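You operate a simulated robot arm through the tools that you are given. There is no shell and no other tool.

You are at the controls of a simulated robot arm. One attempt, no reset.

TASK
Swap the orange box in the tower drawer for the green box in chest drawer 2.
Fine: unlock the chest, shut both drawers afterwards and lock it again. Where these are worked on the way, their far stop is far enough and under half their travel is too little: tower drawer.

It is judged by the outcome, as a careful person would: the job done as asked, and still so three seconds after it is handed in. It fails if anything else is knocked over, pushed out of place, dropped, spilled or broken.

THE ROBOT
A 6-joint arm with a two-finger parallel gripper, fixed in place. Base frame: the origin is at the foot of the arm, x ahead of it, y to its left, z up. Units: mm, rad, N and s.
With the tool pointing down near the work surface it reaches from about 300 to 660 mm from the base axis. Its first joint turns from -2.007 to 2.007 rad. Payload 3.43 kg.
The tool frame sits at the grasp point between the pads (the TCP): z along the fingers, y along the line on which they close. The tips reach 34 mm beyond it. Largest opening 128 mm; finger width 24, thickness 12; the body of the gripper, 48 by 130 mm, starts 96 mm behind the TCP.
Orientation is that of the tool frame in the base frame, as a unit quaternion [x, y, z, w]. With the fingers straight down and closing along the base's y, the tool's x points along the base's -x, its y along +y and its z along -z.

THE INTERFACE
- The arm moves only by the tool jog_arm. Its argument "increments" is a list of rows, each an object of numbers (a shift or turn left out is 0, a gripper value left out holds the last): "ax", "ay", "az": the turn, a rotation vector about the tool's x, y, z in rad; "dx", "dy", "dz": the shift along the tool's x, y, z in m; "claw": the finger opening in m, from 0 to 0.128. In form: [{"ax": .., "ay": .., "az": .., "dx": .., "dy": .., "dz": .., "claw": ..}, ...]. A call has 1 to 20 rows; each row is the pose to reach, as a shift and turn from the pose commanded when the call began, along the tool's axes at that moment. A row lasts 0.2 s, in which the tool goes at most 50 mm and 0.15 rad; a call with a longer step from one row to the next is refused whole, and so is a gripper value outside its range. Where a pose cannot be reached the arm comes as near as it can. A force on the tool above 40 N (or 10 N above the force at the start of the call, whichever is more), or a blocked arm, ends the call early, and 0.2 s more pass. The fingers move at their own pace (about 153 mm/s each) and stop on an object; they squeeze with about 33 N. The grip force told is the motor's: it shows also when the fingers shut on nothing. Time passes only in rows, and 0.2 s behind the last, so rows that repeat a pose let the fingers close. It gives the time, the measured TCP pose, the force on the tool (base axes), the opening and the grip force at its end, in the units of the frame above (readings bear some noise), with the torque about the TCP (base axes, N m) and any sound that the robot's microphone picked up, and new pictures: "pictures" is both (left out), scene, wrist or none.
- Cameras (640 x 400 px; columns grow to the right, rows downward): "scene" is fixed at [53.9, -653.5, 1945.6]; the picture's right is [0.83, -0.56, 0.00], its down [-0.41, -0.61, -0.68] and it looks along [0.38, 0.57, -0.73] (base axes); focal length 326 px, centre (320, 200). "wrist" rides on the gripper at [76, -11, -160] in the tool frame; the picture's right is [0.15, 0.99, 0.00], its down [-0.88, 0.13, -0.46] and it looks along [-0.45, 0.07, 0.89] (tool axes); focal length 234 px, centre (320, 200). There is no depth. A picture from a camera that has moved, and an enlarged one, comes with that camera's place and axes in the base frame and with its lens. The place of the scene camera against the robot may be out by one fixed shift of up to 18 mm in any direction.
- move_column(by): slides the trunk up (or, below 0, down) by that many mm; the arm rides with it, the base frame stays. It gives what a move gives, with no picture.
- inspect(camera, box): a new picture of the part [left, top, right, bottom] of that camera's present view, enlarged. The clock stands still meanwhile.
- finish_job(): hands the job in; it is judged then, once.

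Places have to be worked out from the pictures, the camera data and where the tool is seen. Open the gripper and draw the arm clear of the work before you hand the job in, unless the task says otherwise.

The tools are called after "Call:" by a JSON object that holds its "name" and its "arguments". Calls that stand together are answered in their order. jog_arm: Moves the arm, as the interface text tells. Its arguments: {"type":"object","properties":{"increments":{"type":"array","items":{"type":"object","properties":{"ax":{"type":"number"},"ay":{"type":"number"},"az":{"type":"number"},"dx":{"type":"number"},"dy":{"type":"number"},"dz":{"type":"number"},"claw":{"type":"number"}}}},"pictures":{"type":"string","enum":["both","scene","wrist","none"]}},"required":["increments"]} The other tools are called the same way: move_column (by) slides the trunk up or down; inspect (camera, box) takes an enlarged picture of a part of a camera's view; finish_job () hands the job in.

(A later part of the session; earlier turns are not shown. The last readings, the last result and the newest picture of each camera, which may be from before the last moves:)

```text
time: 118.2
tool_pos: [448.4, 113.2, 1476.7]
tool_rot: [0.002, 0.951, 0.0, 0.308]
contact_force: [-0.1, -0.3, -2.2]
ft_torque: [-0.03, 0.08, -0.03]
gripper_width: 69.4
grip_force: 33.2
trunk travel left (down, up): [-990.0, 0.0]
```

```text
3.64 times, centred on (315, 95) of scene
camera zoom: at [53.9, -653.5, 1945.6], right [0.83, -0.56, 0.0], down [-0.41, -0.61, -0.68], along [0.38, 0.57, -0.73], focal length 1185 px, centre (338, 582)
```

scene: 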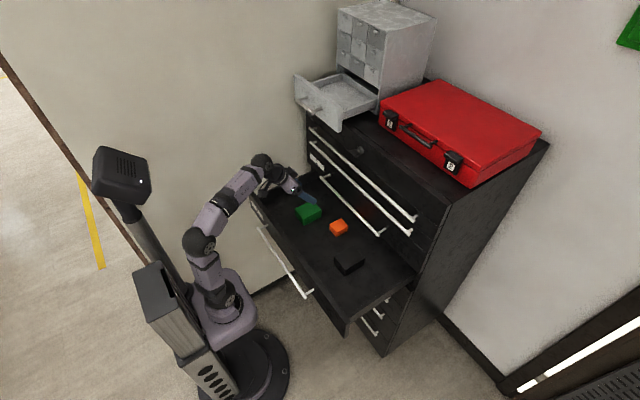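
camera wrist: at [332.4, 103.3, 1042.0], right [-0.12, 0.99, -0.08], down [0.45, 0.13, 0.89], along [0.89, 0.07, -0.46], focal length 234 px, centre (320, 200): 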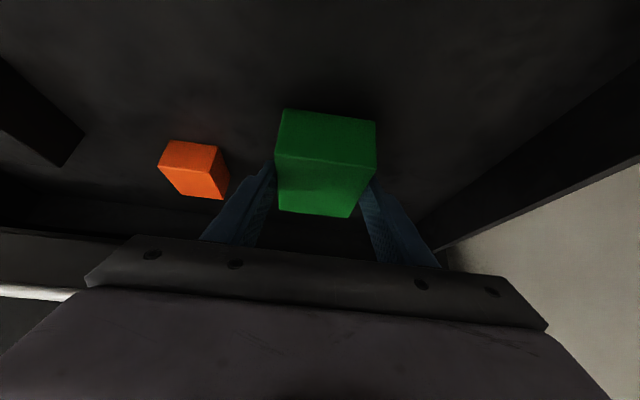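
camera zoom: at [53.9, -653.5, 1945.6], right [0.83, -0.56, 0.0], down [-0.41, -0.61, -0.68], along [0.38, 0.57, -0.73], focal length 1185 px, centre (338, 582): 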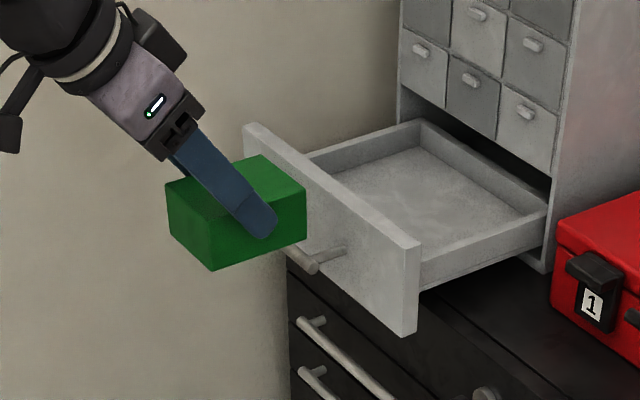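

The drawer's front panel is x 579–600 with its top at z≈1405, and the interior is y 71–271. The box bottom is at ≈1424, so I'll carry it forward over the panel slowly, first 130 mm.

Call:
{"name": "jog_arm", "arguments": {"increments": [{"dz": 0.0046, "dx": -0.0063, "dy": 0.001}, {"dz": 0.0122, "dx": -0.0168, "dy": 0.002}, {"dz": 0.0199, "dx": -0.0274, "dy": 0.003}, {"dz": 0.0275, "dx": -0.0379, "dy": 0.004}, {"dz": 0.0352, "dx": -0.0484, "dy": 0.006}, {"dz": 0.0428, "dx": -0.0589, "dy": 0.008}, {"dz": 0.0504, "dx": -0.0694, "dy": 0.009}, {"dz": 0.0581, "dx": -0.0799, "dy": 0.01}, {"dz": 0.0657, "dx": -0.0905, "dy": 0.011}, {"dz": 0.0764, "dx": -0.1052, "dy": 0.012}], "pictures": "both"}}

Call:
{"name": "inspect", "arguments": {"camera": "scene", "box": [270, 40, 400, 130]}}

```text
time: 120.4
tool_pos: [579.1, 123.5, 1477.2]
tool_rot: [0.0, 0.951, 0.001, 0.308]
contact_force: [0.4, -0.4, -2.9]
ft_torque: [0.0, 0.03, 0.02]
gripper_width: 69.7
grip_force: 32.5
trunk travel left (down, up): [-990.0, 0.0]
camera wrist: at [422.4, 112.9, 1562.1], right [-0.12, 0.99, -0.08], down [0.45, 0.13, 0.88], along [0.89, 0.07, -0.46], focal length 234 px, centre (320, 200)
```

scene: 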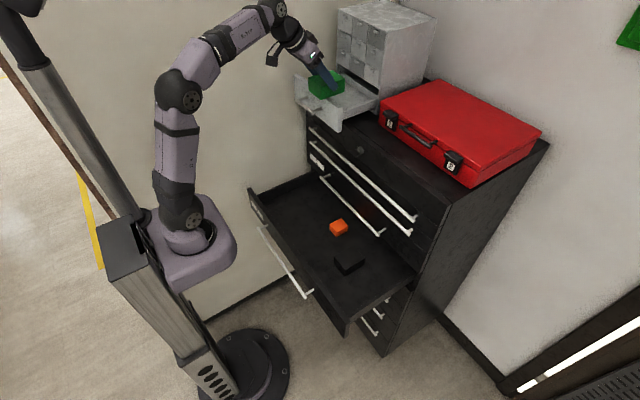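
wrist: 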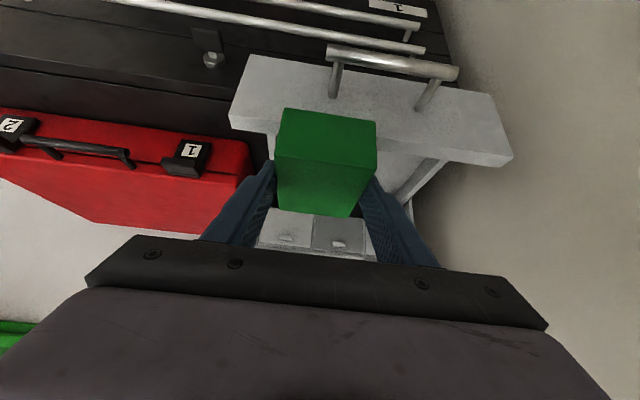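

```text
4.44 times, centred on (335, 85) of scene
camera zoom: at [53.9, -653.5, 1945.6], right [0.83, -0.56, 0.0], down [-0.41, -0.61, -0.68], along [0.38, 0.57, -0.73], focal length 1448 px, centre (253, 711)
```

zoom: 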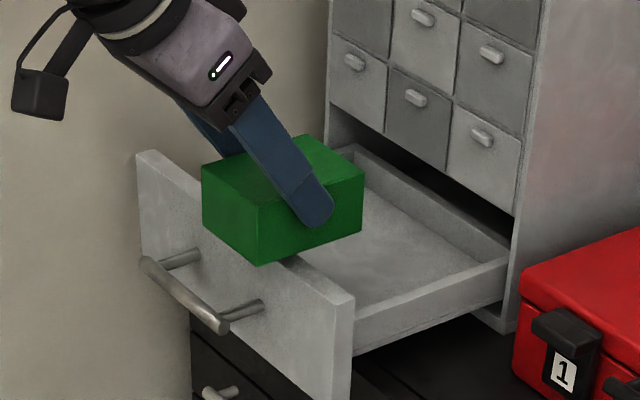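

Clear over the panel. I'll continue forward 78 mm so the box is wholly inside, easing y toward the drawer centre.

Call:
{"name": "jog_arm", "arguments": {"increments": [{"dz": 0.0065, "dx": -0.0089, "dy": 0.002}, {"dz": 0.0129, "dx": -0.0178, "dy": 0.005}, {"dz": 0.0194, "dx": -0.0267, "dy": 0.008}, {"dz": 0.0259, "dx": -0.0356, "dy": 0.011}, {"dz": 0.0323, "dx": -0.0445, "dy": 0.014}, {"dz": 0.0388, "dx": -0.0534, "dy": 0.016}, {"dz": 0.0459, "dx": -0.0631, "dy": 0.016}], "pictures": "both"}}

Call:
{"name": "inspect", "arguments": {"camera": "scene", "box": [270, 40, 400, 130]}}

```text
time: 122.0
tool_pos: [657.8, 141.5, 1476.1]
tool_rot: [0.001, 0.951, 0.001, 0.308]
contact_force: [0.6, 1.1, -1.7]
ft_torque: [0.01, 0.06, 0.02]
gripper_width: 69.6
grip_force: 33.3
trunk travel left (down, up): [-990.0, 0.0]
camera wrist: at [502.7, 129.2, 1561.9], right [-0.12, 0.99, -0.08], down [0.45, 0.13, 0.88], along [0.89, 0.07, -0.46], focal length 234 px, centre (320, 200)
```

scene: 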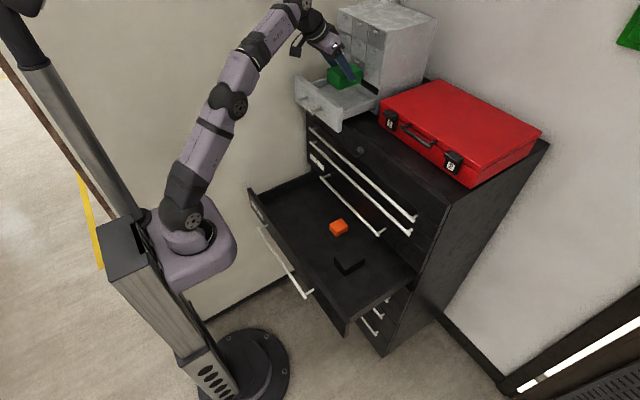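
wrist: 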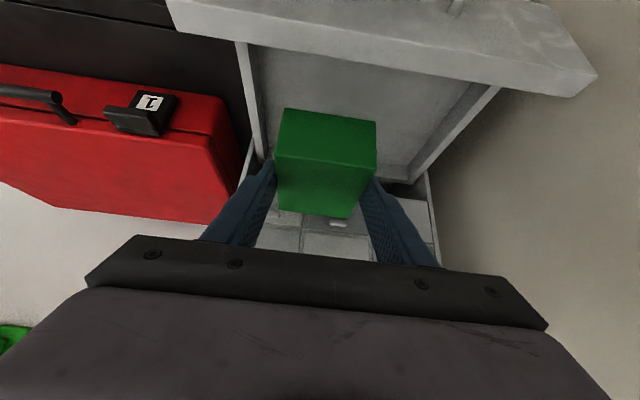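

```text
4.44 times, centred on (335, 85) of scene
camera zoom: at [53.9, -653.5, 1945.6], right [0.83, -0.56, 0.0], down [-0.41, -0.61, -0.68], along [0.38, 0.57, -0.73], focal length 1448 px, centre (253, 711)
```

zoom: 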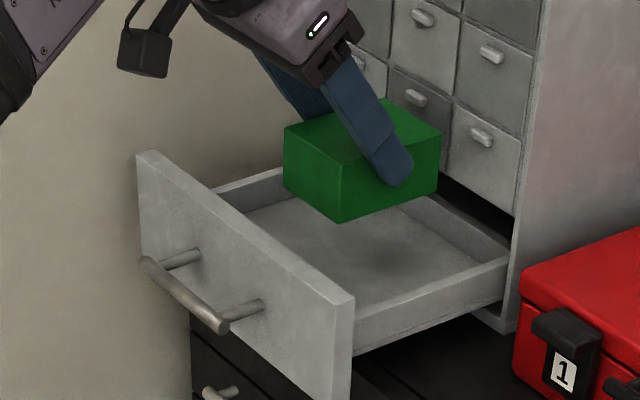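

The box is entirely inside the drawer outline. I'll lower it about 64 mm, and then the last few mm gently.

Call:
{"name": "jog_arm", "arguments": {"increments": [{"dz": 0.0065, "dx": 0.0047}, {"dz": 0.0129, "dx": 0.0094}, {"dz": 0.0194, "dx": 0.0141}, {"dz": 0.0259, "dx": 0.0188}, {"dz": 0.0324, "dx": 0.0235}, {"dz": 0.0388, "dx": 0.0282}, {"dz": 0.0453, "dx": 0.0329}, {"dz": 0.0518, "dx": 0.0376}, {"dz": 0.0518, "dx": 0.0376}], "pictures": "none"}}

Call:
{"name": "jog_arm", "arguments": {"increments": [{"dz": 0.0024, "dx": 0.0018}, {"dz": 0.0049, "dx": 0.0035}, {"dz": 0.0065, "dx": 0.0047}], "pictures": "wrist"}}

Call:
{"name": "inspect", "arguments": {"camera": "scene", "box": [270, 40, 400, 130]}}

```text
time: 124.0
tool_pos: [657.1, 141.1, 1411.8]
tool_rot: [0.0, 0.951, 0.001, 0.308]
contact_force: [-1.0, 0.7, -2.9]
ft_torque: [0.0, 0.06, 0.02]
gripper_width: 69.5
grip_force: 33.3
trunk travel left (down, up): [-990.0, 0.0]
```

```text
time: 124.8
tool_pos: [656.2, 141.2, 1404.7]
tool_rot: [0.0, 0.951, 0.001, 0.308]
contact_force: [-0.2, 0.8, -2.5]
ft_torque: [0.02, 0.04, 0.01]
gripper_width: 69.6
grip_force: 33.3
trunk travel left (down, up): [-990.0, 0.0]
camera wrist: at [501.1, 129.8, 1489.9], right [-0.12, 0.99, -0.08], down [0.45, 0.13, 0.89], along [0.89, 0.07, -0.46], focal length 234 px, centre (320, 200)
```

wrist: 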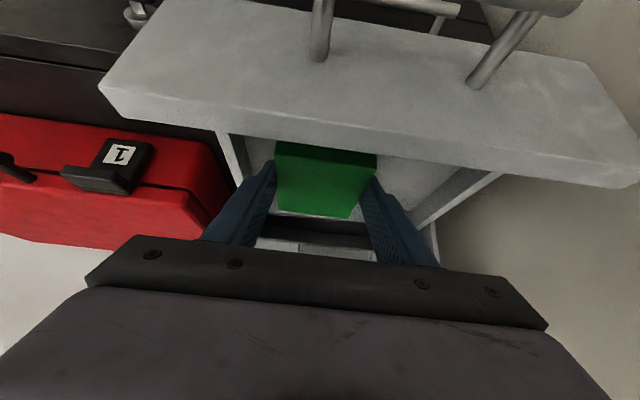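

```text
4.44 times, centred on (335, 85) of scene
camera zoom: at [53.9, -653.5, 1945.6], right [0.83, -0.56, 0.0], down [-0.41, -0.61, -0.68], along [0.38, 0.57, -0.73], focal length 1448 px, centre (253, 711)
```

zoom: 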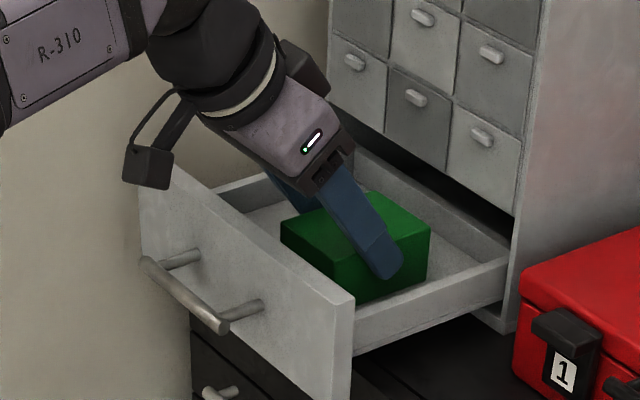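

Not touching yet, since the weight of 2.5 N is still on the tool. I'll lower a few mm more.

Call:
{"name": "jog_arm", "arguments": {"increments": [{"dz": 0.0012, "dx": 0.0009}, {"dz": 0.0024, "dx": 0.0018}, {"dz": 0.0036, "dx": 0.0026}], "pictures": "none"}}

```text
time: 125.6
tool_pos: [655.8, 141.1, 1404.7]
tool_rot: [0.0, 0.95, 0.002, 0.313]
contact_force: [2.3, 0.9, 15.7]
ft_torque: [-0.58, 0.51, 0.01]
gripper_width: 69.4
grip_force: 32.7
trunk travel left (down, up): [-990.0, 0.0]
```

The box is on the drawer floor. I'll ease off 2 mm, release, and back out along the tool axis.

Call:
{"name": "jog_arm", "arguments": {"increments": [{"dz": -0.0016, "dx": -0.0012}, {"dz": -0.0016, "dx": -0.0012, "claw": 0.075}, {"dz": -0.0016, "dx": -0.0012, "claw": 0.085}, {"dz": -0.0016, "dx": -0.0012, "claw": 0.09}, {"dz": -0.018, "dx": -0.0012}, {"dz": -0.038, "dx": -0.0012}, {"dz": -0.06, "dx": -0.0012}, {"dz": -0.085, "dx": -0.0012}, {"dz": -0.085, "dx": -0.0012}], "pictures": "both"}}

Call:
{"name": "inspect", "arguments": {"camera": "scene", "box": [270, 40, 400, 130]}}

```text
time: 127.6
tool_pos: [607.9, 142.1, 1470.0]
tool_rot: [0.001, 0.951, -0.001, 0.308]
contact_force: [1.0, 0.9, -0.1]
ft_torque: [0.0, -0.01, 0.01]
gripper_width: 89.8
grip_force: 0.1
trunk travel left (down, up): [-990.0, 0.0]
camera wrist: at [453.2, 130.9, 1554.1], right [-0.12, 0.99, -0.08], down [0.45, 0.13, 0.89], along [0.89, 0.07, -0.46], focal length 234 px, centre (320, 200)
```

scene: 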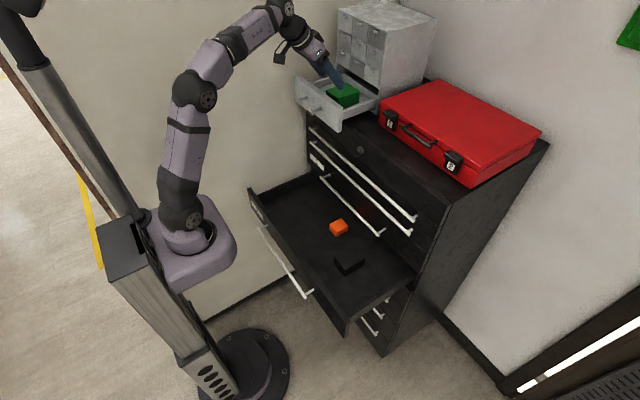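
wrist: 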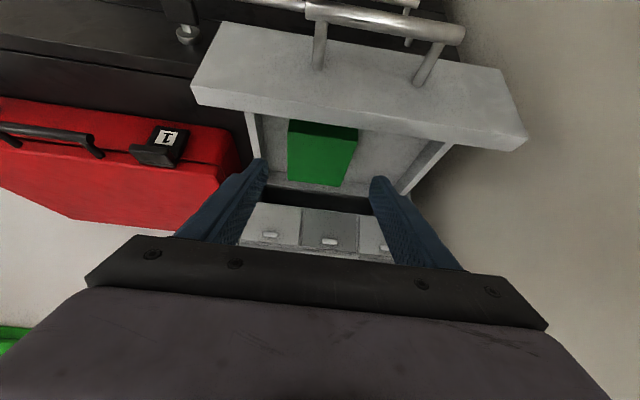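

```text
4.44 times, centred on (335, 85) of scene
camera zoom: at [53.9, -653.5, 1945.6], right [0.83, -0.56, 0.0], down [-0.41, -0.61, -0.68], along [0.38, 0.57, -0.73], focal length 1448 px, centre (253, 711)
```

zoom: 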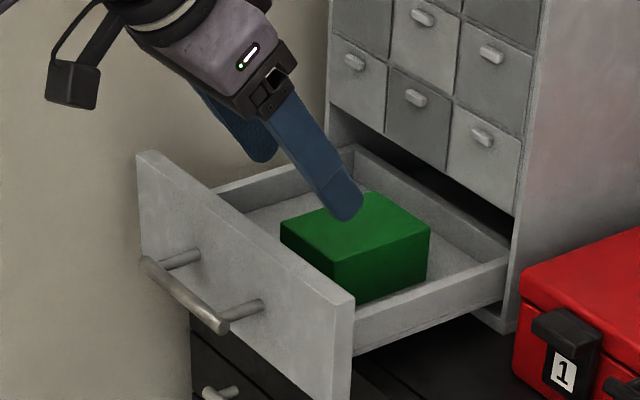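

The green box rests in the tower drawer. Now to shut it: I'll retreat to x≈470, close the fingers, flatten the pitch to 30° and centre on y≈169, so I can push the panel just above the handle.

Call:
{"name": "jog_arm", "arguments": {"increments": [{"dz": -0.0147, "dx": 0.0202, "dy": 0.005, "claw": 0.05}, {"dz": -0.0294, "dx": 0.0405, "dy": 0.01, "claw": 0.0}, {"dz": -0.0441, "dx": 0.0607, "dy": 0.015}, {"dz": -0.0588, "dx": 0.0809, "dy": 0.02}, {"dz": -0.0735, "dx": 0.1011, "dy": 0.025}, {"dz": -0.0811, "dx": 0.1116, "dy": 0.027, "ay": -0.1}, {"dz": -0.0811, "dx": 0.1116, "dy": 0.027, "ay": -0.21}, {"dz": -0.0811, "dx": 0.1116, "dy": 0.027, "ay": -0.32}, {"dz": -0.0811, "dx": 0.1116, "dy": 0.027, "ay": -0.419}, {"dz": -0.0811, "dx": 0.1116, "dy": 0.027, "ay": -0.419}], "pictures": "both"}}

```text
time: 129.8
tool_pos: [470.2, 168.1, 1470.1]
tool_rot: [0.001, 0.866, 0.0, 0.499]
contact_force: [0.4, 0.6, -0.7]
ft_torque: [0.02, -0.03, -0.02]
gripper_width: 0.0
grip_force: 33.0
trunk travel left (down, up): [-990.0, 0.0]
camera wrist: at [293.7, 156.8, 1484.5], right [-0.07, 0.99, -0.12], down [0.05, 0.13, 0.99], along [1.0, 0.07, -0.06], focal length 234 px, centre (320, 200)
```

scene: 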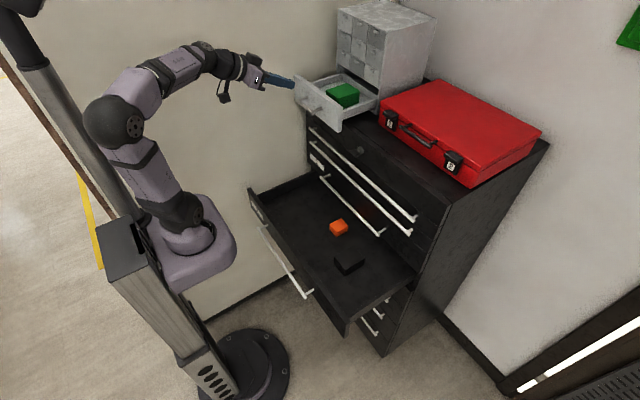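
wrist: 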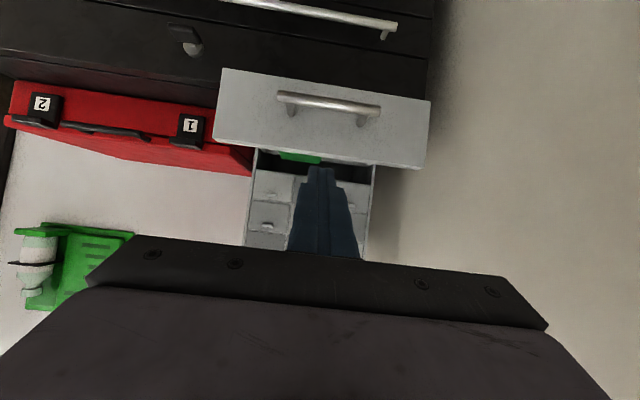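

The tool is lined up at y≈168. I'll lower the trunk 68 mm, so the tips meet the panel between the bar (top ≈1372) and the panel top (≈1405–1412).

Call:
{"name": "move_column", "arguments": {"by": -68}}

Call:
{"name": "inspect", "arguments": {"camera": "scene", "box": [260, 50, 390, 140]}}

Call:
{"name": "inspect", "arguments": {"camera": "wrist", "box": [180, 60, 460, 260]}}

```text
time: 130.9
tool_pos: [469.2, 166.6, 1402.5]
tool_rot: [0.001, 0.867, 0.001, 0.499]
contact_force: [-0.1, 0.2, -0.2]
ft_torque: [0.01, -0.01, 0.02]
gripper_width: 0.0
grip_force: 32.9
trunk travel left (down, up): [-922.0, 68.0]
```

```text
4.44 times, centred on (325, 95) of scene
camera zoom: at [53.9, -653.5, 1945.6], right [0.83, -0.56, 0.0], down [-0.41, -0.61, -0.68], along [0.38, 0.57, -0.73], focal length 1448 px, centre (298, 667)
```

zoom: 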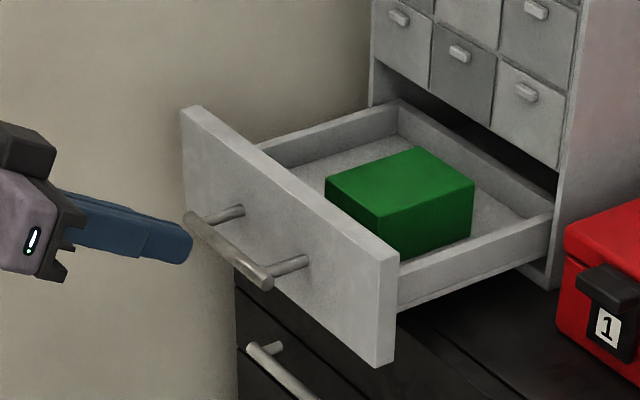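

```text
2.00 times, centred on (320, 160) of wrist
camera zoom: at [293.5, 156.6, 1416.9], right [-0.07, 0.99, -0.12], down [0.05, 0.13, 0.99], along [1.0, 0.07, -0.06], focal length 468 px, centre (320, 280)
```

zoom: 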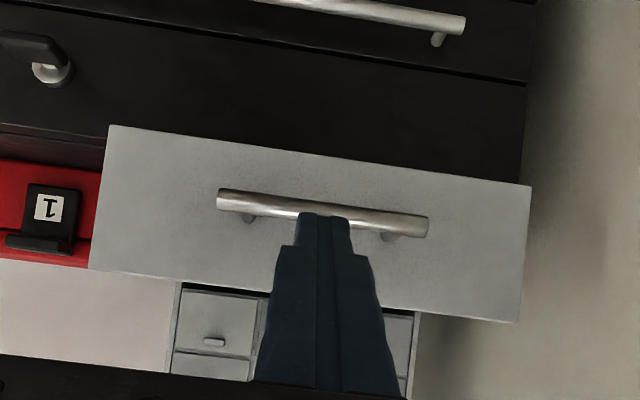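

The tips would pass only about 3 mm over the bar, so I'll flatten the pitch to about 15° for more clearance while advancing 30 mm.

Call:
{"name": "jog_arm", "arguments": {"increments": [{"dz": 0.0087, "dx": -0.005, "ay": -0.09}, {"dz": 0.0173, "dx": -0.01, "ay": -0.18}, {"dz": 0.026, "dx": -0.015, "ay": -0.26}, {"dz": 0.026, "dx": -0.015, "ay": -0.26}], "pictures": "none"}}

Call:
{"name": "inspect", "arguments": {"camera": "scene", "box": [260, 50, 390, 140]}}

```text
time: 131.9
tool_pos: [499.8, 167.0, 1401.7]
tool_rot: [0.0, 0.794, 0.001, 0.608]
contact_force: [0.3, -0.5, -0.2]
ft_torque: [-0.01, 0.01, -0.03]
gripper_width: 0.0
grip_force: 33.0
trunk travel left (down, up): [-922.0, 68.0]
```

```text
4.44 times, centred on (325, 95) of scene
camera zoom: at [53.9, -653.5, 1945.6], right [0.83, -0.56, 0.0], down [-0.41, -0.61, -0.68], along [0.38, 0.57, -0.73], focal length 1448 px, centre (298, 667)
```

zoom: 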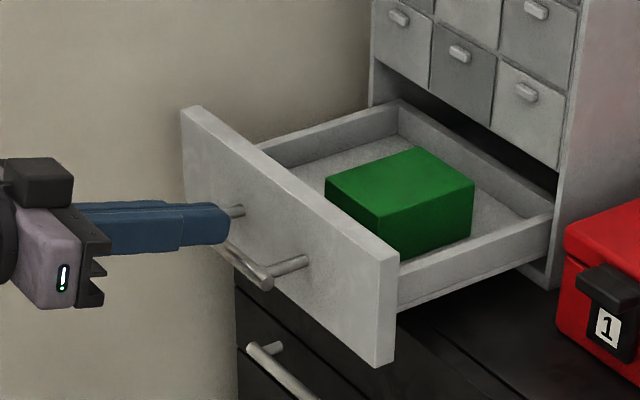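

Good: the tips are level with the upper part of the panel and clear of the bar. I'll push forward, first 90 mm.

Call:
{"name": "jog_arm", "arguments": {"increments": [{"dz": 0.0126, "dx": -0.0001}, {"dz": 0.0242, "dx": -0.0022}, {"dz": 0.0358, "dx": -0.0053}, {"dz": 0.0474, "dx": -0.0085}, {"dz": 0.059, "dx": -0.0116}, {"dz": 0.0706, "dx": -0.0147}, {"dz": 0.0822, "dx": -0.0178}, {"dz": 0.088, "dx": -0.0194}], "pictures": "both"}}

Call:
{"name": "inspect", "arguments": {"camera": "scene", "box": [280, 20, 410, 120]}}

```text
time: 133.7
tool_pos: [590.5, 166.8, 1398.0]
tool_rot: [0.001, 0.795, 0.0, 0.607]
contact_force: [-0.4, -0.6, 0.7]
ft_torque: [0.0, 0.03, 0.01]
gripper_width: 0.0
grip_force: 33.1
trunk travel left (down, up): [-922.0, 68.0]
camera wrist: at [416.0, 156.6, 1366.9], right [-0.04, 0.99, -0.14], down [-0.21, 0.13, 0.97], along [0.98, 0.07, 0.2], focal length 234 px, centre (320, 200)
```

scene: 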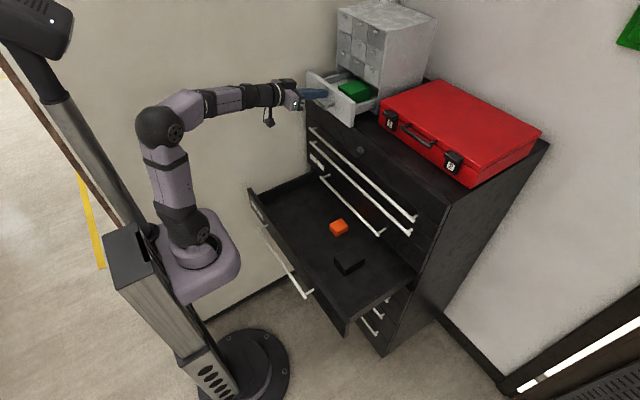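
wrist: 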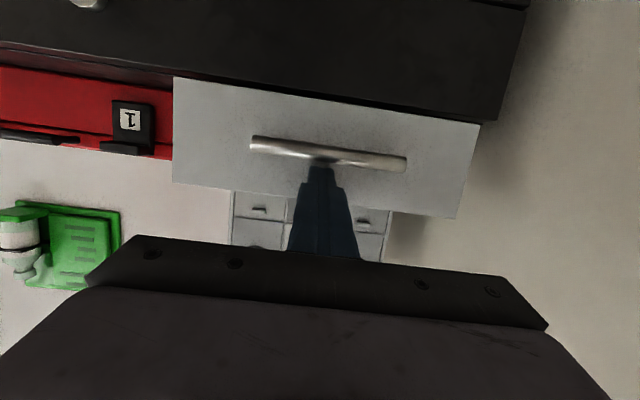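

```text
4.00 times, centred on (345, 70) of scene
camera zoom: at [53.9, -653.5, 1945.6], right [0.83, -0.56, 0.0], down [-0.41, -0.61, -0.68], along [0.38, 0.57, -0.73], focal length 1303 px, centre (220, 720)
```

zoom: 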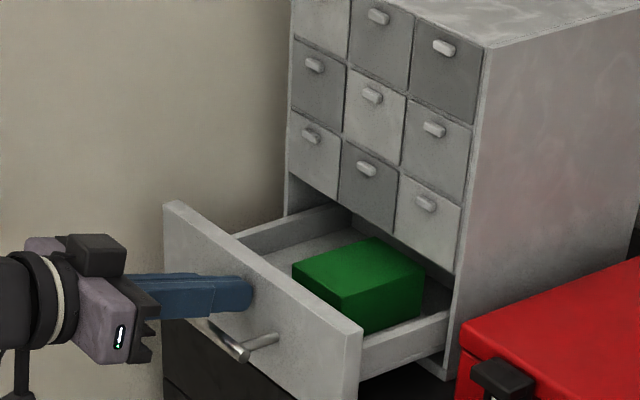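

The drawer moves in smoothly. I'll continue another 80 mm, watching the green box's clearance at the slot.

Call:
{"name": "jog_arm", "arguments": {"increments": [{"dz": 0.0097, "dx": -0.0026}, {"dz": 0.0193, "dx": -0.0052}, {"dz": 0.029, "dx": -0.0078}, {"dz": 0.0386, "dx": -0.0104}, {"dz": 0.0483, "dx": -0.013}, {"dz": 0.058, "dx": -0.0155}, {"dz": 0.0676, "dx": -0.0181}, {"dz": 0.0773, "dx": -0.0207}], "pictures": "none"}}

Call:
{"name": "inspect", "arguments": {"camera": "scene", "box": [280, 20, 410, 120]}}

```text
time: 135.5
tool_pos: [671.6, 167.8, 1399.0]
tool_rot: [0.001, 0.794, 0.0, 0.607]
contact_force: [0.8, 0.4, -0.4]
ft_torque: [0.0, -0.01, -0.01]
gripper_width: 0.0
grip_force: 33.0
trunk travel left (down, up): [-922.0, 68.0]
```

```text
4.00 times, centred on (345, 70) of scene
camera zoom: at [53.9, -653.5, 1945.6], right [0.83, -0.56, 0.0], down [-0.41, -0.61, -0.68], along [0.38, 0.57, -0.73], focal length 1303 px, centre (220, 720)
```

zoom: 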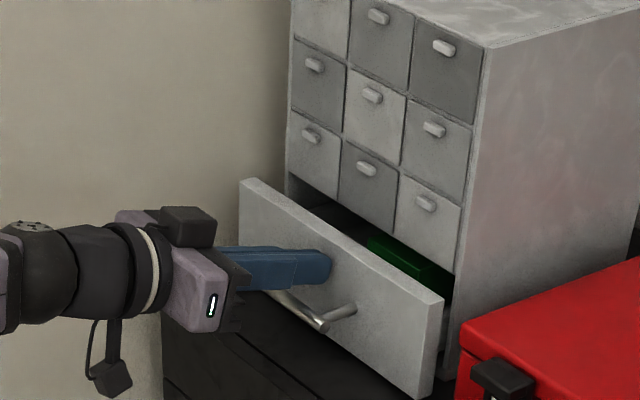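

The green box passes under. I'll continue slowly toward the closed position.

Call:
{"name": "jog_arm", "arguments": {"increments": [{"dz": 0.0068, "dx": -0.0018}, {"dz": 0.0135, "dx": -0.0036}, {"dz": 0.0203, "dx": -0.0054}, {"dz": 0.027, "dx": -0.0073}, {"dz": 0.0338, "dx": -0.0091}, {"dz": 0.0386, "dx": -0.0104}], "pictures": "none"}}

Call:
{"name": "inspect", "arguments": {"camera": "scene", "box": [280, 20, 410, 120]}}

```text
time: 136.7
tool_pos: [693.2, 166.6, 1397.5]
tool_rot: [0.002, 0.795, 0.0, 0.606]
contact_force: [-33.0, -3.7, 0.3]
ft_torque: [-0.14, -0.14, -0.13]
gripper_width: 0.3
grip_force: 33.2
trunk travel left (down, up): [-922.0, 68.0]
stopped in row 6: the force on the tool passed its limit at 45 N (the readings are from after the stop); the commanded pose is now the measured one
```

```text
4.00 times, centred on (345, 70) of scene
camera zoom: at [53.9, -653.5, 1945.6], right [0.83, -0.56, 0.0], down [-0.41, -0.61, -0.68], along [0.38, 0.57, -0.73], focal length 1303 px, centre (220, 720)
```

zoom: 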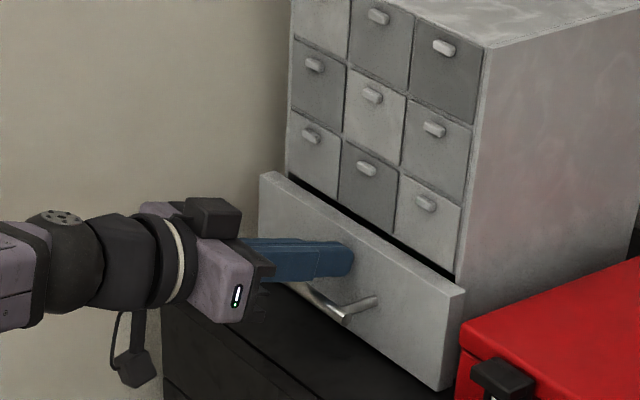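

The drawer stopped with 33 N at the same picture position as at the start, so it is shut and the tower hasn't shifted. I'll back off along the push line.

Call:
{"name": "jog_arm", "arguments": {"increments": [{"dz": -0.0097, "dx": 0.0026}, {"dz": -0.029, "dx": 0.0078}, {"dz": -0.0483, "dx": 0.013}, {"dz": -0.0676, "dx": 0.0181}, {"dz": -0.087, "dx": 0.0233}, {"dz": -0.1063, "dx": 0.0285}, {"dz": -0.1256, "dx": 0.0337}, {"dz": -0.1449, "dx": 0.0388}, {"dz": -0.1642, "dx": 0.044}, {"dz": -0.1835, "dx": 0.0492}], "pictures": "scene"}}

Call:
{"name": "inspect", "arguments": {"camera": "scene", "box": [290, 0, 450, 100]}}

```text
time: 138.9
tool_pos: [510.9, 167.3, 1395.6]
tool_rot: [0.001, 0.797, 0.0, 0.604]
contact_force: [0.0, -0.4, -0.1]
ft_torque: [0.01, -0.01, 0.01]
gripper_width: 0.0
grip_force: 33.2
trunk travel left (down, up): [-922.0, 68.0]
```

scene: 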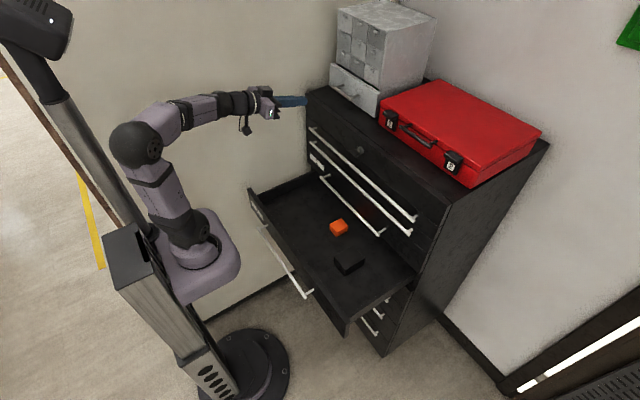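

```text
4.00 times, centred on (370, 50) of scene
camera zoom: at [53.9, -653.5, 1945.6], right [0.83, -0.56, 0.0], down [-0.41, -0.61, -0.68], along [0.38, 0.57, -0.73], focal length 1303 px, centre (120, 800)
```

zoom: 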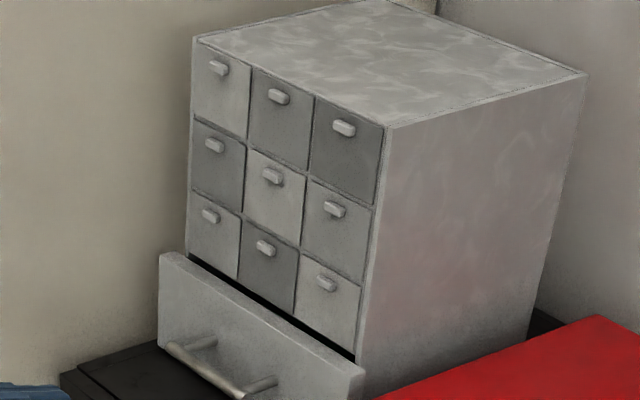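

The view matches the initial shut state. Next is drawer 2: I'll turn the tool vertical and move over toward (400,-30) in preparation for going down in front of its panel.

Call:
{"name": "jog_arm", "arguments": {"increments": [{"dz": -0.0106, "dx": 0.0029, "dy": -0.02, "ay": 0.131}, {"dz": -0.0213, "dx": 0.0057, "dy": -0.04, "ay": 0.262}, {"dz": -0.0319, "dx": 0.0086, "dy": -0.06, "ay": 0.393}, {"dz": -0.0425, "dx": 0.0114, "dy": -0.08, "ay": 0.524}, {"dz": -0.0532, "dx": 0.0143, "dy": -0.1, "ay": 0.655}, {"dz": -0.0638, "dx": 0.0171, "dy": -0.12, "ay": 0.786}, {"dz": -0.0744, "dx": 0.02, "dy": -0.14, "ay": 0.917}, {"dz": -0.085, "dx": 0.0228, "dy": -0.16, "ay": 1.048}, {"dz": -0.0957, "dx": 0.0257, "dy": -0.18, "ay": 1.179}, {"dz": -0.1063, "dx": 0.0285, "dy": -0.197, "ay": 1.309}, {"dz": -0.1063, "dx": 0.0285, "dy": -0.197, "ay": 1.309}], "pictures": "scene"}}

```text
time: 141.3
tool_pos: [403.0, -27.5, 1395.0]
tool_rot: [0.0, 1.0, 0.0, -0.006]
contact_force: [-0.3, 0.6, -0.1]
ft_torque: [-0.01, -0.02, -0.04]
gripper_width: 0.0
grip_force: 32.9
trunk travel left (down, up): [-922.0, 68.0]
```

scene: 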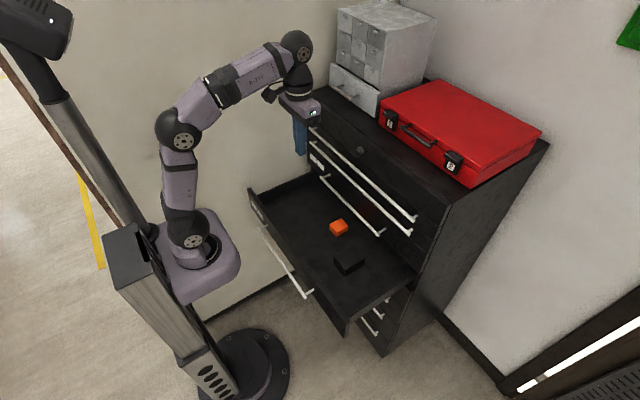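

The tool is vertical with fingers closed. I'll move back to x≈314, just in front of drawer 2's panel (337), and lower so the tips sit above the bar level.

Call:
{"name": "jog_arm", "arguments": {"increments": [{"dx": 0.02}, {"dx": 0.04}, {"dx": 0.06}, {"dx": 0.08}, {"dx": 0.089}, {"dx": 0.089}], "pictures": "none"}}

Call:
{"name": "move_column", "arguments": {"by": -350}}

Call:
{"name": "inspect", "arguments": {"camera": "wrist", "box": [0, 0, 640, 400]}}

Call:
{"name": "inspect", "arguments": {"camera": "scene", "box": [150, 120, 420, 320]}}

```text
time: 142.7
tool_pos: [313.3, -28.8, 1397.7]
tool_rot: [0.0, 1.0, 0.0, -0.007]
contact_force: [-0.3, -0.1, 0.0]
ft_torque: [0.02, -0.03, -0.02]
gripper_width: 0.3
grip_force: 33.4
trunk travel left (down, up): [-922.0, 68.0]
```

```text
time: 146.1
tool_pos: [314.7, -28.4, 1047.7]
tool_rot: [0.001, 1.0, 0.0, -0.006]
contact_force: [-0.2, -0.3, -0.7]
ft_torque: [-0.03, 0.0, -0.01]
gripper_width: 0.0
grip_force: 32.4
trunk travel left (down, up): [-572.0, 418.0]
```

```text
1.00 times, centred on (320, 200) of wrist (not enlarged: the box is as wide or as high as the picture)
camera zoom: at [239.7, -39.0, 1208.3], right [-0.14, 0.99, 0.0], down [0.89, 0.13, 0.44], along [0.44, 0.07, -0.9], focal length 234 px, centre (320, 200)
```

zoom: 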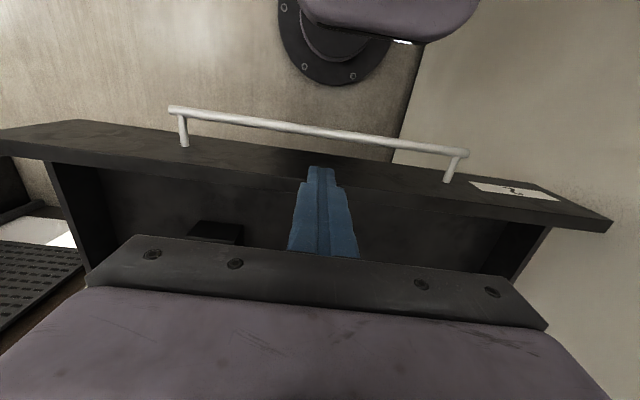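

```text
2.00 times, centred on (285, 220) of scene
camera zoom: at [53.9, -653.5, 1945.6], right [0.83, -0.56, 0.0], down [-0.41, -0.61, -0.68], along [0.38, 0.57, -0.73], focal length 652 px, centre (390, 160)
```

zoom: 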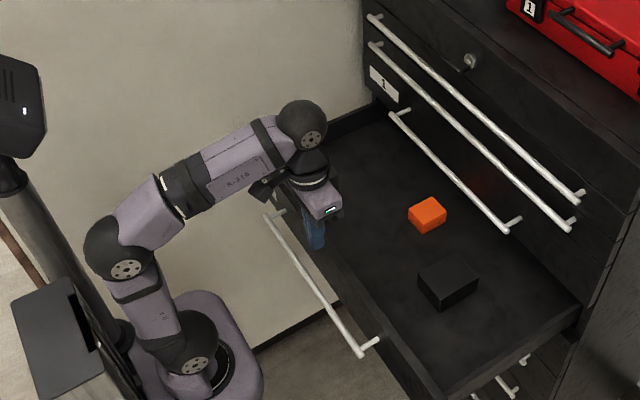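

The fingertips will come down in the gap in front of the panel (x≈338) with about 12 mm to spare. Lowering 60 mm more.

Call:
{"name": "move_column", "arguments": {"by": -60}}

Call:
{"name": "jog_arm", "arguments": {"increments": [{"dx": -0.01}, {"dx": -0.02}, {"dx": -0.03}, {"dx": -0.042}, {"dx": -0.054}, {"dx": -0.066}], "pictures": "both"}}

```text
time: 147.1
tool_pos: [313.5, -28.6, 987.8]
tool_rot: [0.001, 1.0, 0.001, -0.006]
contact_force: [0.0, 0.7, 0.0]
ft_torque: [-0.01, 0.0, 0.0]
gripper_width: 0.0
grip_force: 33.0
trunk travel left (down, up): [-512.0, 478.0]
```

```text
time: 148.5
tool_pos: [380.5, -28.1, 986.2]
tool_rot: [0.0, 1.0, 0.0, -0.007]
contact_force: [0.0, 0.7, -0.8]
ft_torque: [0.0, 0.01, -0.01]
gripper_width: 0.2
grip_force: 33.3
trunk travel left (down, up): [-512.0, 478.0]
camera wrist: at [305.8, -39.3, 1147.5], right [-0.14, 0.99, 0.0], down [0.89, 0.13, 0.44], along [0.44, 0.07, -0.9], focal length 234 px, centre (320, 200)
```

scene: 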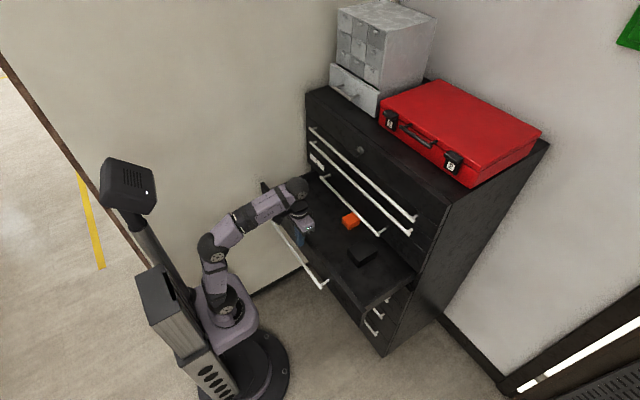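
wrist: 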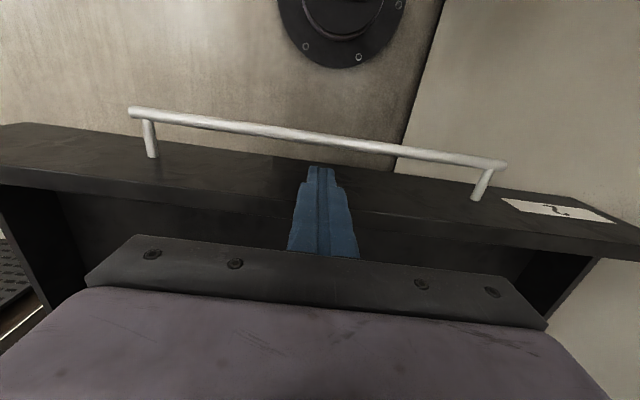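

The drawer is moving in smoothly. I'll continue pushing to x≈500, staying short of the upper handles.

Call:
{"name": "jog_arm", "arguments": {"increments": [{"dx": -0.012}, {"dx": -0.024}, {"dx": -0.036}, {"dx": -0.048}, {"dx": -0.06}, {"dx": -0.072}, {"dx": -0.084}, {"dx": -0.096}, {"dx": -0.108}, {"dx": -0.12}], "pictures": "both"}}

```text
time: 150.7
tool_pos: [495.6, -29.4, 978.7]
tool_rot: [0.002, 1.0, 0.0, -0.005]
contact_force: [1.2, -0.1, -0.4]
ft_torque: [-0.01, 0.04, 0.03]
gripper_width: 0.1
grip_force: 33.3
out of reach, approached as far as the arm can: row 10
trunk travel left (down, up): [-512.0, 478.0]
camera wrist: at [421.0, -40.1, 1139.6], right [-0.14, 0.99, 0.0], down [0.89, 0.13, 0.45], along [0.44, 0.07, -0.89], focal length 234 px, centre (320, 200)
```

scene: 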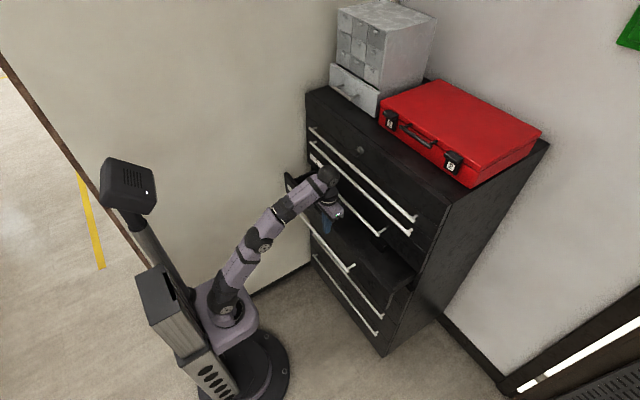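
wrist: 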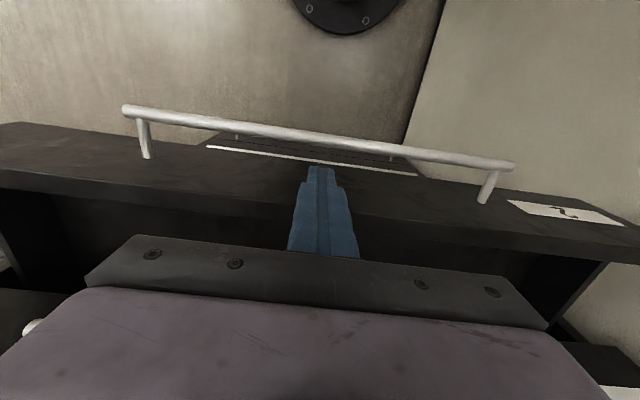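

About 110 mm remain. For the last part I need a flatter tool to pass under drawer 1's bar, so I'll back off 40 mm and pitch up to 34°.

Call:
{"name": "jog_arm", "arguments": {"increments": [{"dx": 0.02, "dz": -0.004}, {"dx": 0.04, "dz": -0.008}, {"dx": 0.04, "dz": -0.01, "ay": -0.14}, {"dx": 0.04, "dz": -0.01, "ay": -0.28}, {"dx": 0.04, "dz": -0.01, "ay": -0.42}, {"dx": 0.04, "dz": -0.01, "ay": -0.56}, {"dx": 0.04, "dz": -0.01, "ay": -0.7}, {"dx": 0.04, "dz": -0.01, "ay": -0.84}, {"dx": 0.04, "dz": -0.01, "ay": -0.977}, {"dx": 0.04, "dz": -0.01, "ay": -0.977}], "pictures": "both"}}

```text
time: 152.9
tool_pos: [511.2, -40.5, 990.6]
tool_rot: [0.001, 0.886, 0.0, 0.464]
contact_force: [0.4, 0.7, 0.3]
ft_torque: [0.01, 0.02, 0.02]
gripper_width: 0.1
grip_force: 32.7
out of reach, approached as far as the arm can: row 7, 8, 9, 10
trunk travel left (down, up): [-512.0, 478.0]
camera wrist: at [335.8, -50.0, 1019.8], right [-0.08, 0.99, -0.12], down [0.13, 0.13, 0.98], along [0.99, 0.06, -0.14], focal length 234 px, centre (320, 200)
```

scene: 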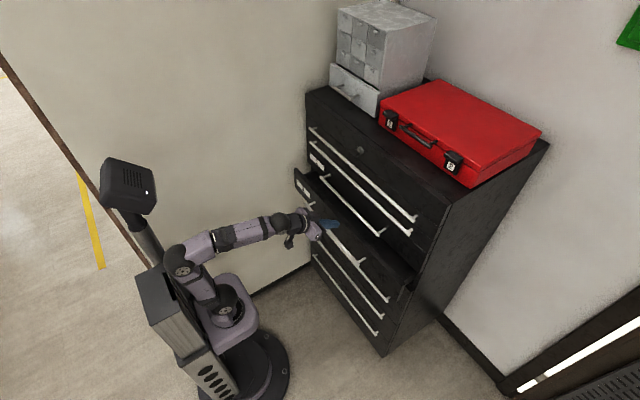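
wrist: 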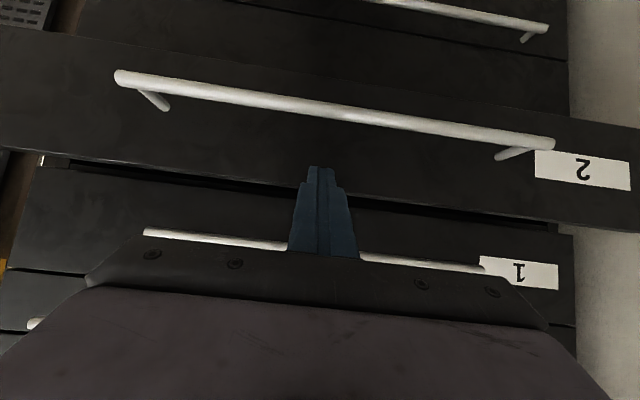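

The arm ended at x≈511 with 34.7° pitch, tips against the upper part of the panel. I'll push forward 60 mm in small steps, dropping a few mm.

Call:
{"name": "jog_arm", "arguments": {"increments": [{"dz": 0.0099, "dx": -0.0041}, {"dz": 0.0198, "dx": -0.0082}, {"dz": 0.0281, "dx": -0.0122}, {"dz": 0.0363, "dx": -0.0179}, {"dz": 0.0445, "dx": -0.0236}, {"dz": 0.0527, "dx": -0.0292}], "pictures": "both"}}

Call:
{"name": "inspect", "arguments": {"camera": "scene", "box": [280, 140, 430, 260]}}

```text
time: 154.3
tool_pos: [570.7, -39.4, 985.5]
tool_rot: [0.001, 0.886, 0.0, 0.464]
contact_force: [-0.1, 0.3, 0.3]
ft_torque: [0.01, 0.03, -0.03]
gripper_width: 0.2
grip_force: 32.8
trunk travel left (down, up): [-512.0, 478.0]
camera wrist: at [395.5, -49.1, 1015.4], right [-0.08, 0.99, -0.12], down [0.13, 0.13, 0.98], along [0.99, 0.06, -0.14], focal length 234 px, centre (320, 200)
```

scene: 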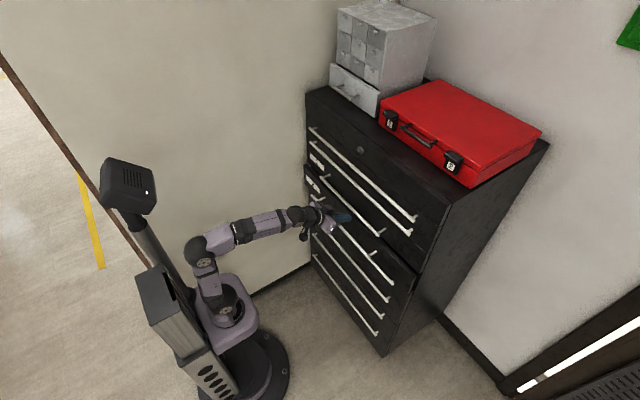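
wrist: 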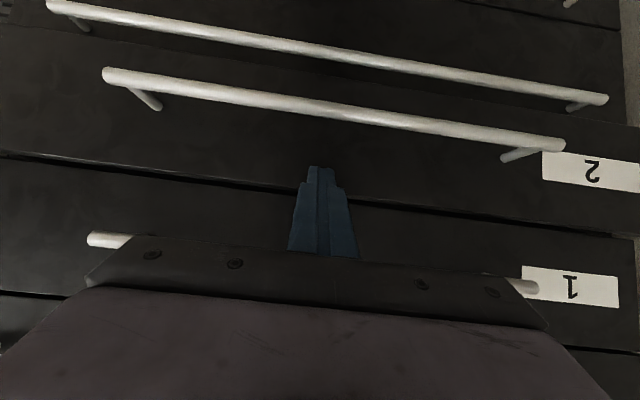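

```text
3.33 times, centred on (355, 200) of scene
camera zoom: at [53.9, -653.5, 1945.6], right [0.83, -0.56, 0.0], down [-0.41, -0.61, -0.68], along [0.38, 0.57, -0.73], focal length 1086 px, centre (203, 200)
```

zoom: 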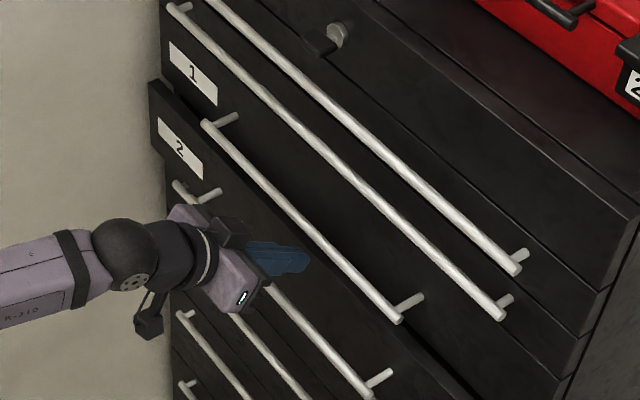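

Only 10–15 mm remain. I'll push in small steps until the drawer stops.

Call:
{"name": "jog_arm", "arguments": {"increments": [{"dz": 0.0041, "dx": -0.0028}, {"dz": 0.0082, "dx": -0.0057}, {"dz": 0.0123, "dx": -0.0085}, {"dz": 0.0164, "dx": -0.0114}, {"dz": 0.0206, "dx": -0.0142}], "pictures": "wrist"}}

Call:
{"name": "inspect", "arguments": {"camera": "scene", "box": [280, 140, 430, 260]}}

```text
time: 155.5
tool_pos: [593.0, -38.7, 985.1]
tool_rot: [0.001, 0.886, -0.001, 0.464]
contact_force: [0.7, 0.7, -0.2]
ft_torque: [0.0, 0.0, 0.01]
gripper_width: 0.0
grip_force: 32.4
trunk travel left (down, up): [-512.0, 478.0]
camera wrist: at [418.1, -48.2, 1014.3], right [-0.08, 0.99, -0.12], down [0.13, 0.13, 0.98], along [0.99, 0.06, -0.14], focal length 234 px, centre (320, 200)
```

wrist: 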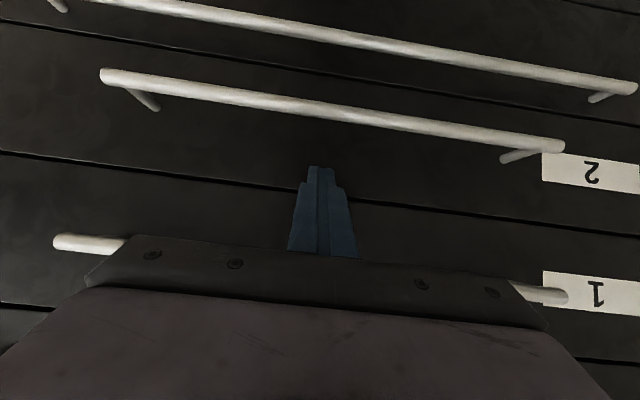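

```text
3.33 times, centred on (355, 200) of scene
camera zoom: at [53.9, -653.5, 1945.6], right [0.83, -0.56, 0.0], down [-0.41, -0.61, -0.68], along [0.38, 0.57, -0.73], focal length 1086 px, centre (203, 200)
```

zoom: 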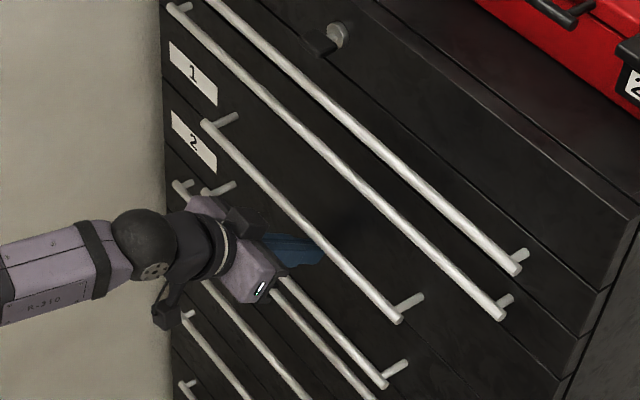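

It looks almost flush, but there's no stop force yet. I'll push further in 2 mm steps until contact force builds.

Call:
{"name": "jog_arm", "arguments": {"increments": [{"dz": 0.0025, "dx": -0.0017}, {"dz": 0.0049, "dx": -0.0034}, {"dz": 0.0074, "dx": -0.0051}, {"dz": 0.0099, "dx": -0.0068}, {"dz": 0.0123, "dx": -0.0085}], "pictures": "none"}}

Call:
{"name": "inspect", "arguments": {"camera": "scene", "box": [280, 140, 430, 260]}}

```text
time: 156.4
tool_pos: [597.0, -37.7, 985.3]
tool_rot: [0.001, 0.888, 0.0, 0.46]
contact_force: [-25.3, -1.4, 5.1]
ft_torque: [0.12, 0.04, -0.06]
gripper_width: 0.0
grip_force: 32.9
trunk travel left (down, up): [-512.0, 478.0]
stopped in row 4: the force on the tool passed its limit at 43 N (the readings are from after the stop); the commanded pose is now the measured one
```

```text
3.33 times, centred on (355, 200) of scene
camera zoom: at [53.9, -653.5, 1945.6], right [0.83, -0.56, 0.0], down [-0.41, -0.61, -0.68], along [0.38, 0.57, -0.73], focal length 1086 px, centre (203, 200)
```

zoom: 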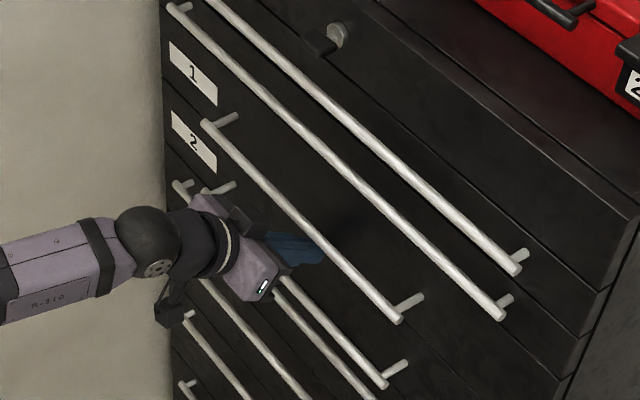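

Drawer 2 is firmly shut. Now back to the key to lock up: I'll retreat from the chest, then rise to a posture near the one used for unlocking.

Call:
{"name": "jog_arm", "arguments": {"increments": [{"dz": -0.014, "dx": 0.0097}, {"dz": -0.028, "dx": 0.0194}, {"dz": -0.0419, "dx": 0.029, "dy": 0.003}, {"dz": -0.0559, "dx": 0.0387, "dy": 0.005}, {"dz": -0.0699, "dx": 0.0484, "dy": 0.007}, {"dz": -0.0969, "dx": 0.027, "dy": 0.009}, {"dz": -0.1239, "dx": 0.0054, "dy": 0.011}, {"dz": -0.1508, "dx": -0.016, "dy": 0.013}, {"dz": -0.1779, "dx": -0.0374, "dy": 0.013}, {"dz": -0.2049, "dx": -0.0588, "dy": 0.013}, {"dz": -0.2294, "dx": -0.082, "dy": 0.013}, {"dz": -0.2522, "dx": -0.1063, "dy": 0.013}, {"dz": -0.2522, "dx": -0.1063, "dy": 0.013}], "pictures": "both"}}

```text
time: 159.2
tool_pos: [456.4, -25.0, 1216.2]
tool_rot: [0.001, 0.889, -0.001, 0.457]
contact_force: [0.1, 0.3, 0.2]
ft_torque: [0.04, -0.01, -0.01]
gripper_width: 0.1
grip_force: 32.8
out of reach, approached as far as the arm can: row 7, 8
trunk travel left (down, up): [-512.0, 478.0]
camera wrist: at [282.2, -35.7, 1246.3], right [-0.08, 0.99, -0.12], down [0.14, 0.13, 0.98], along [0.99, 0.07, -0.15], focal length 234 px, centre (320, 200)
```

scene: 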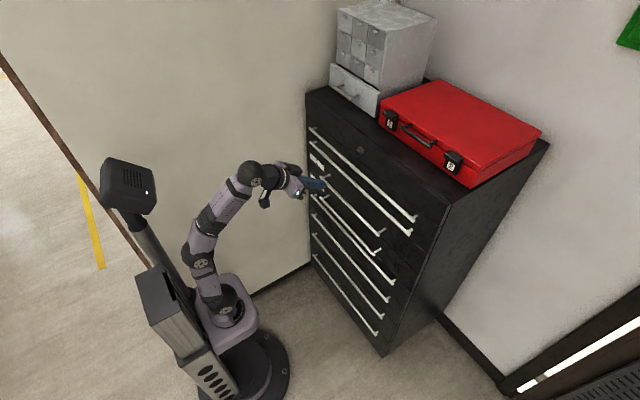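
wrist: 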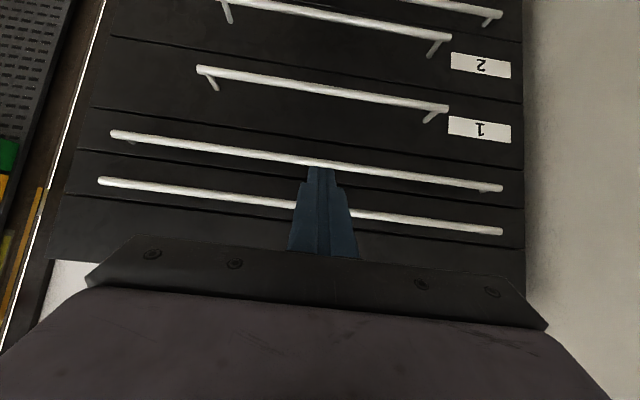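

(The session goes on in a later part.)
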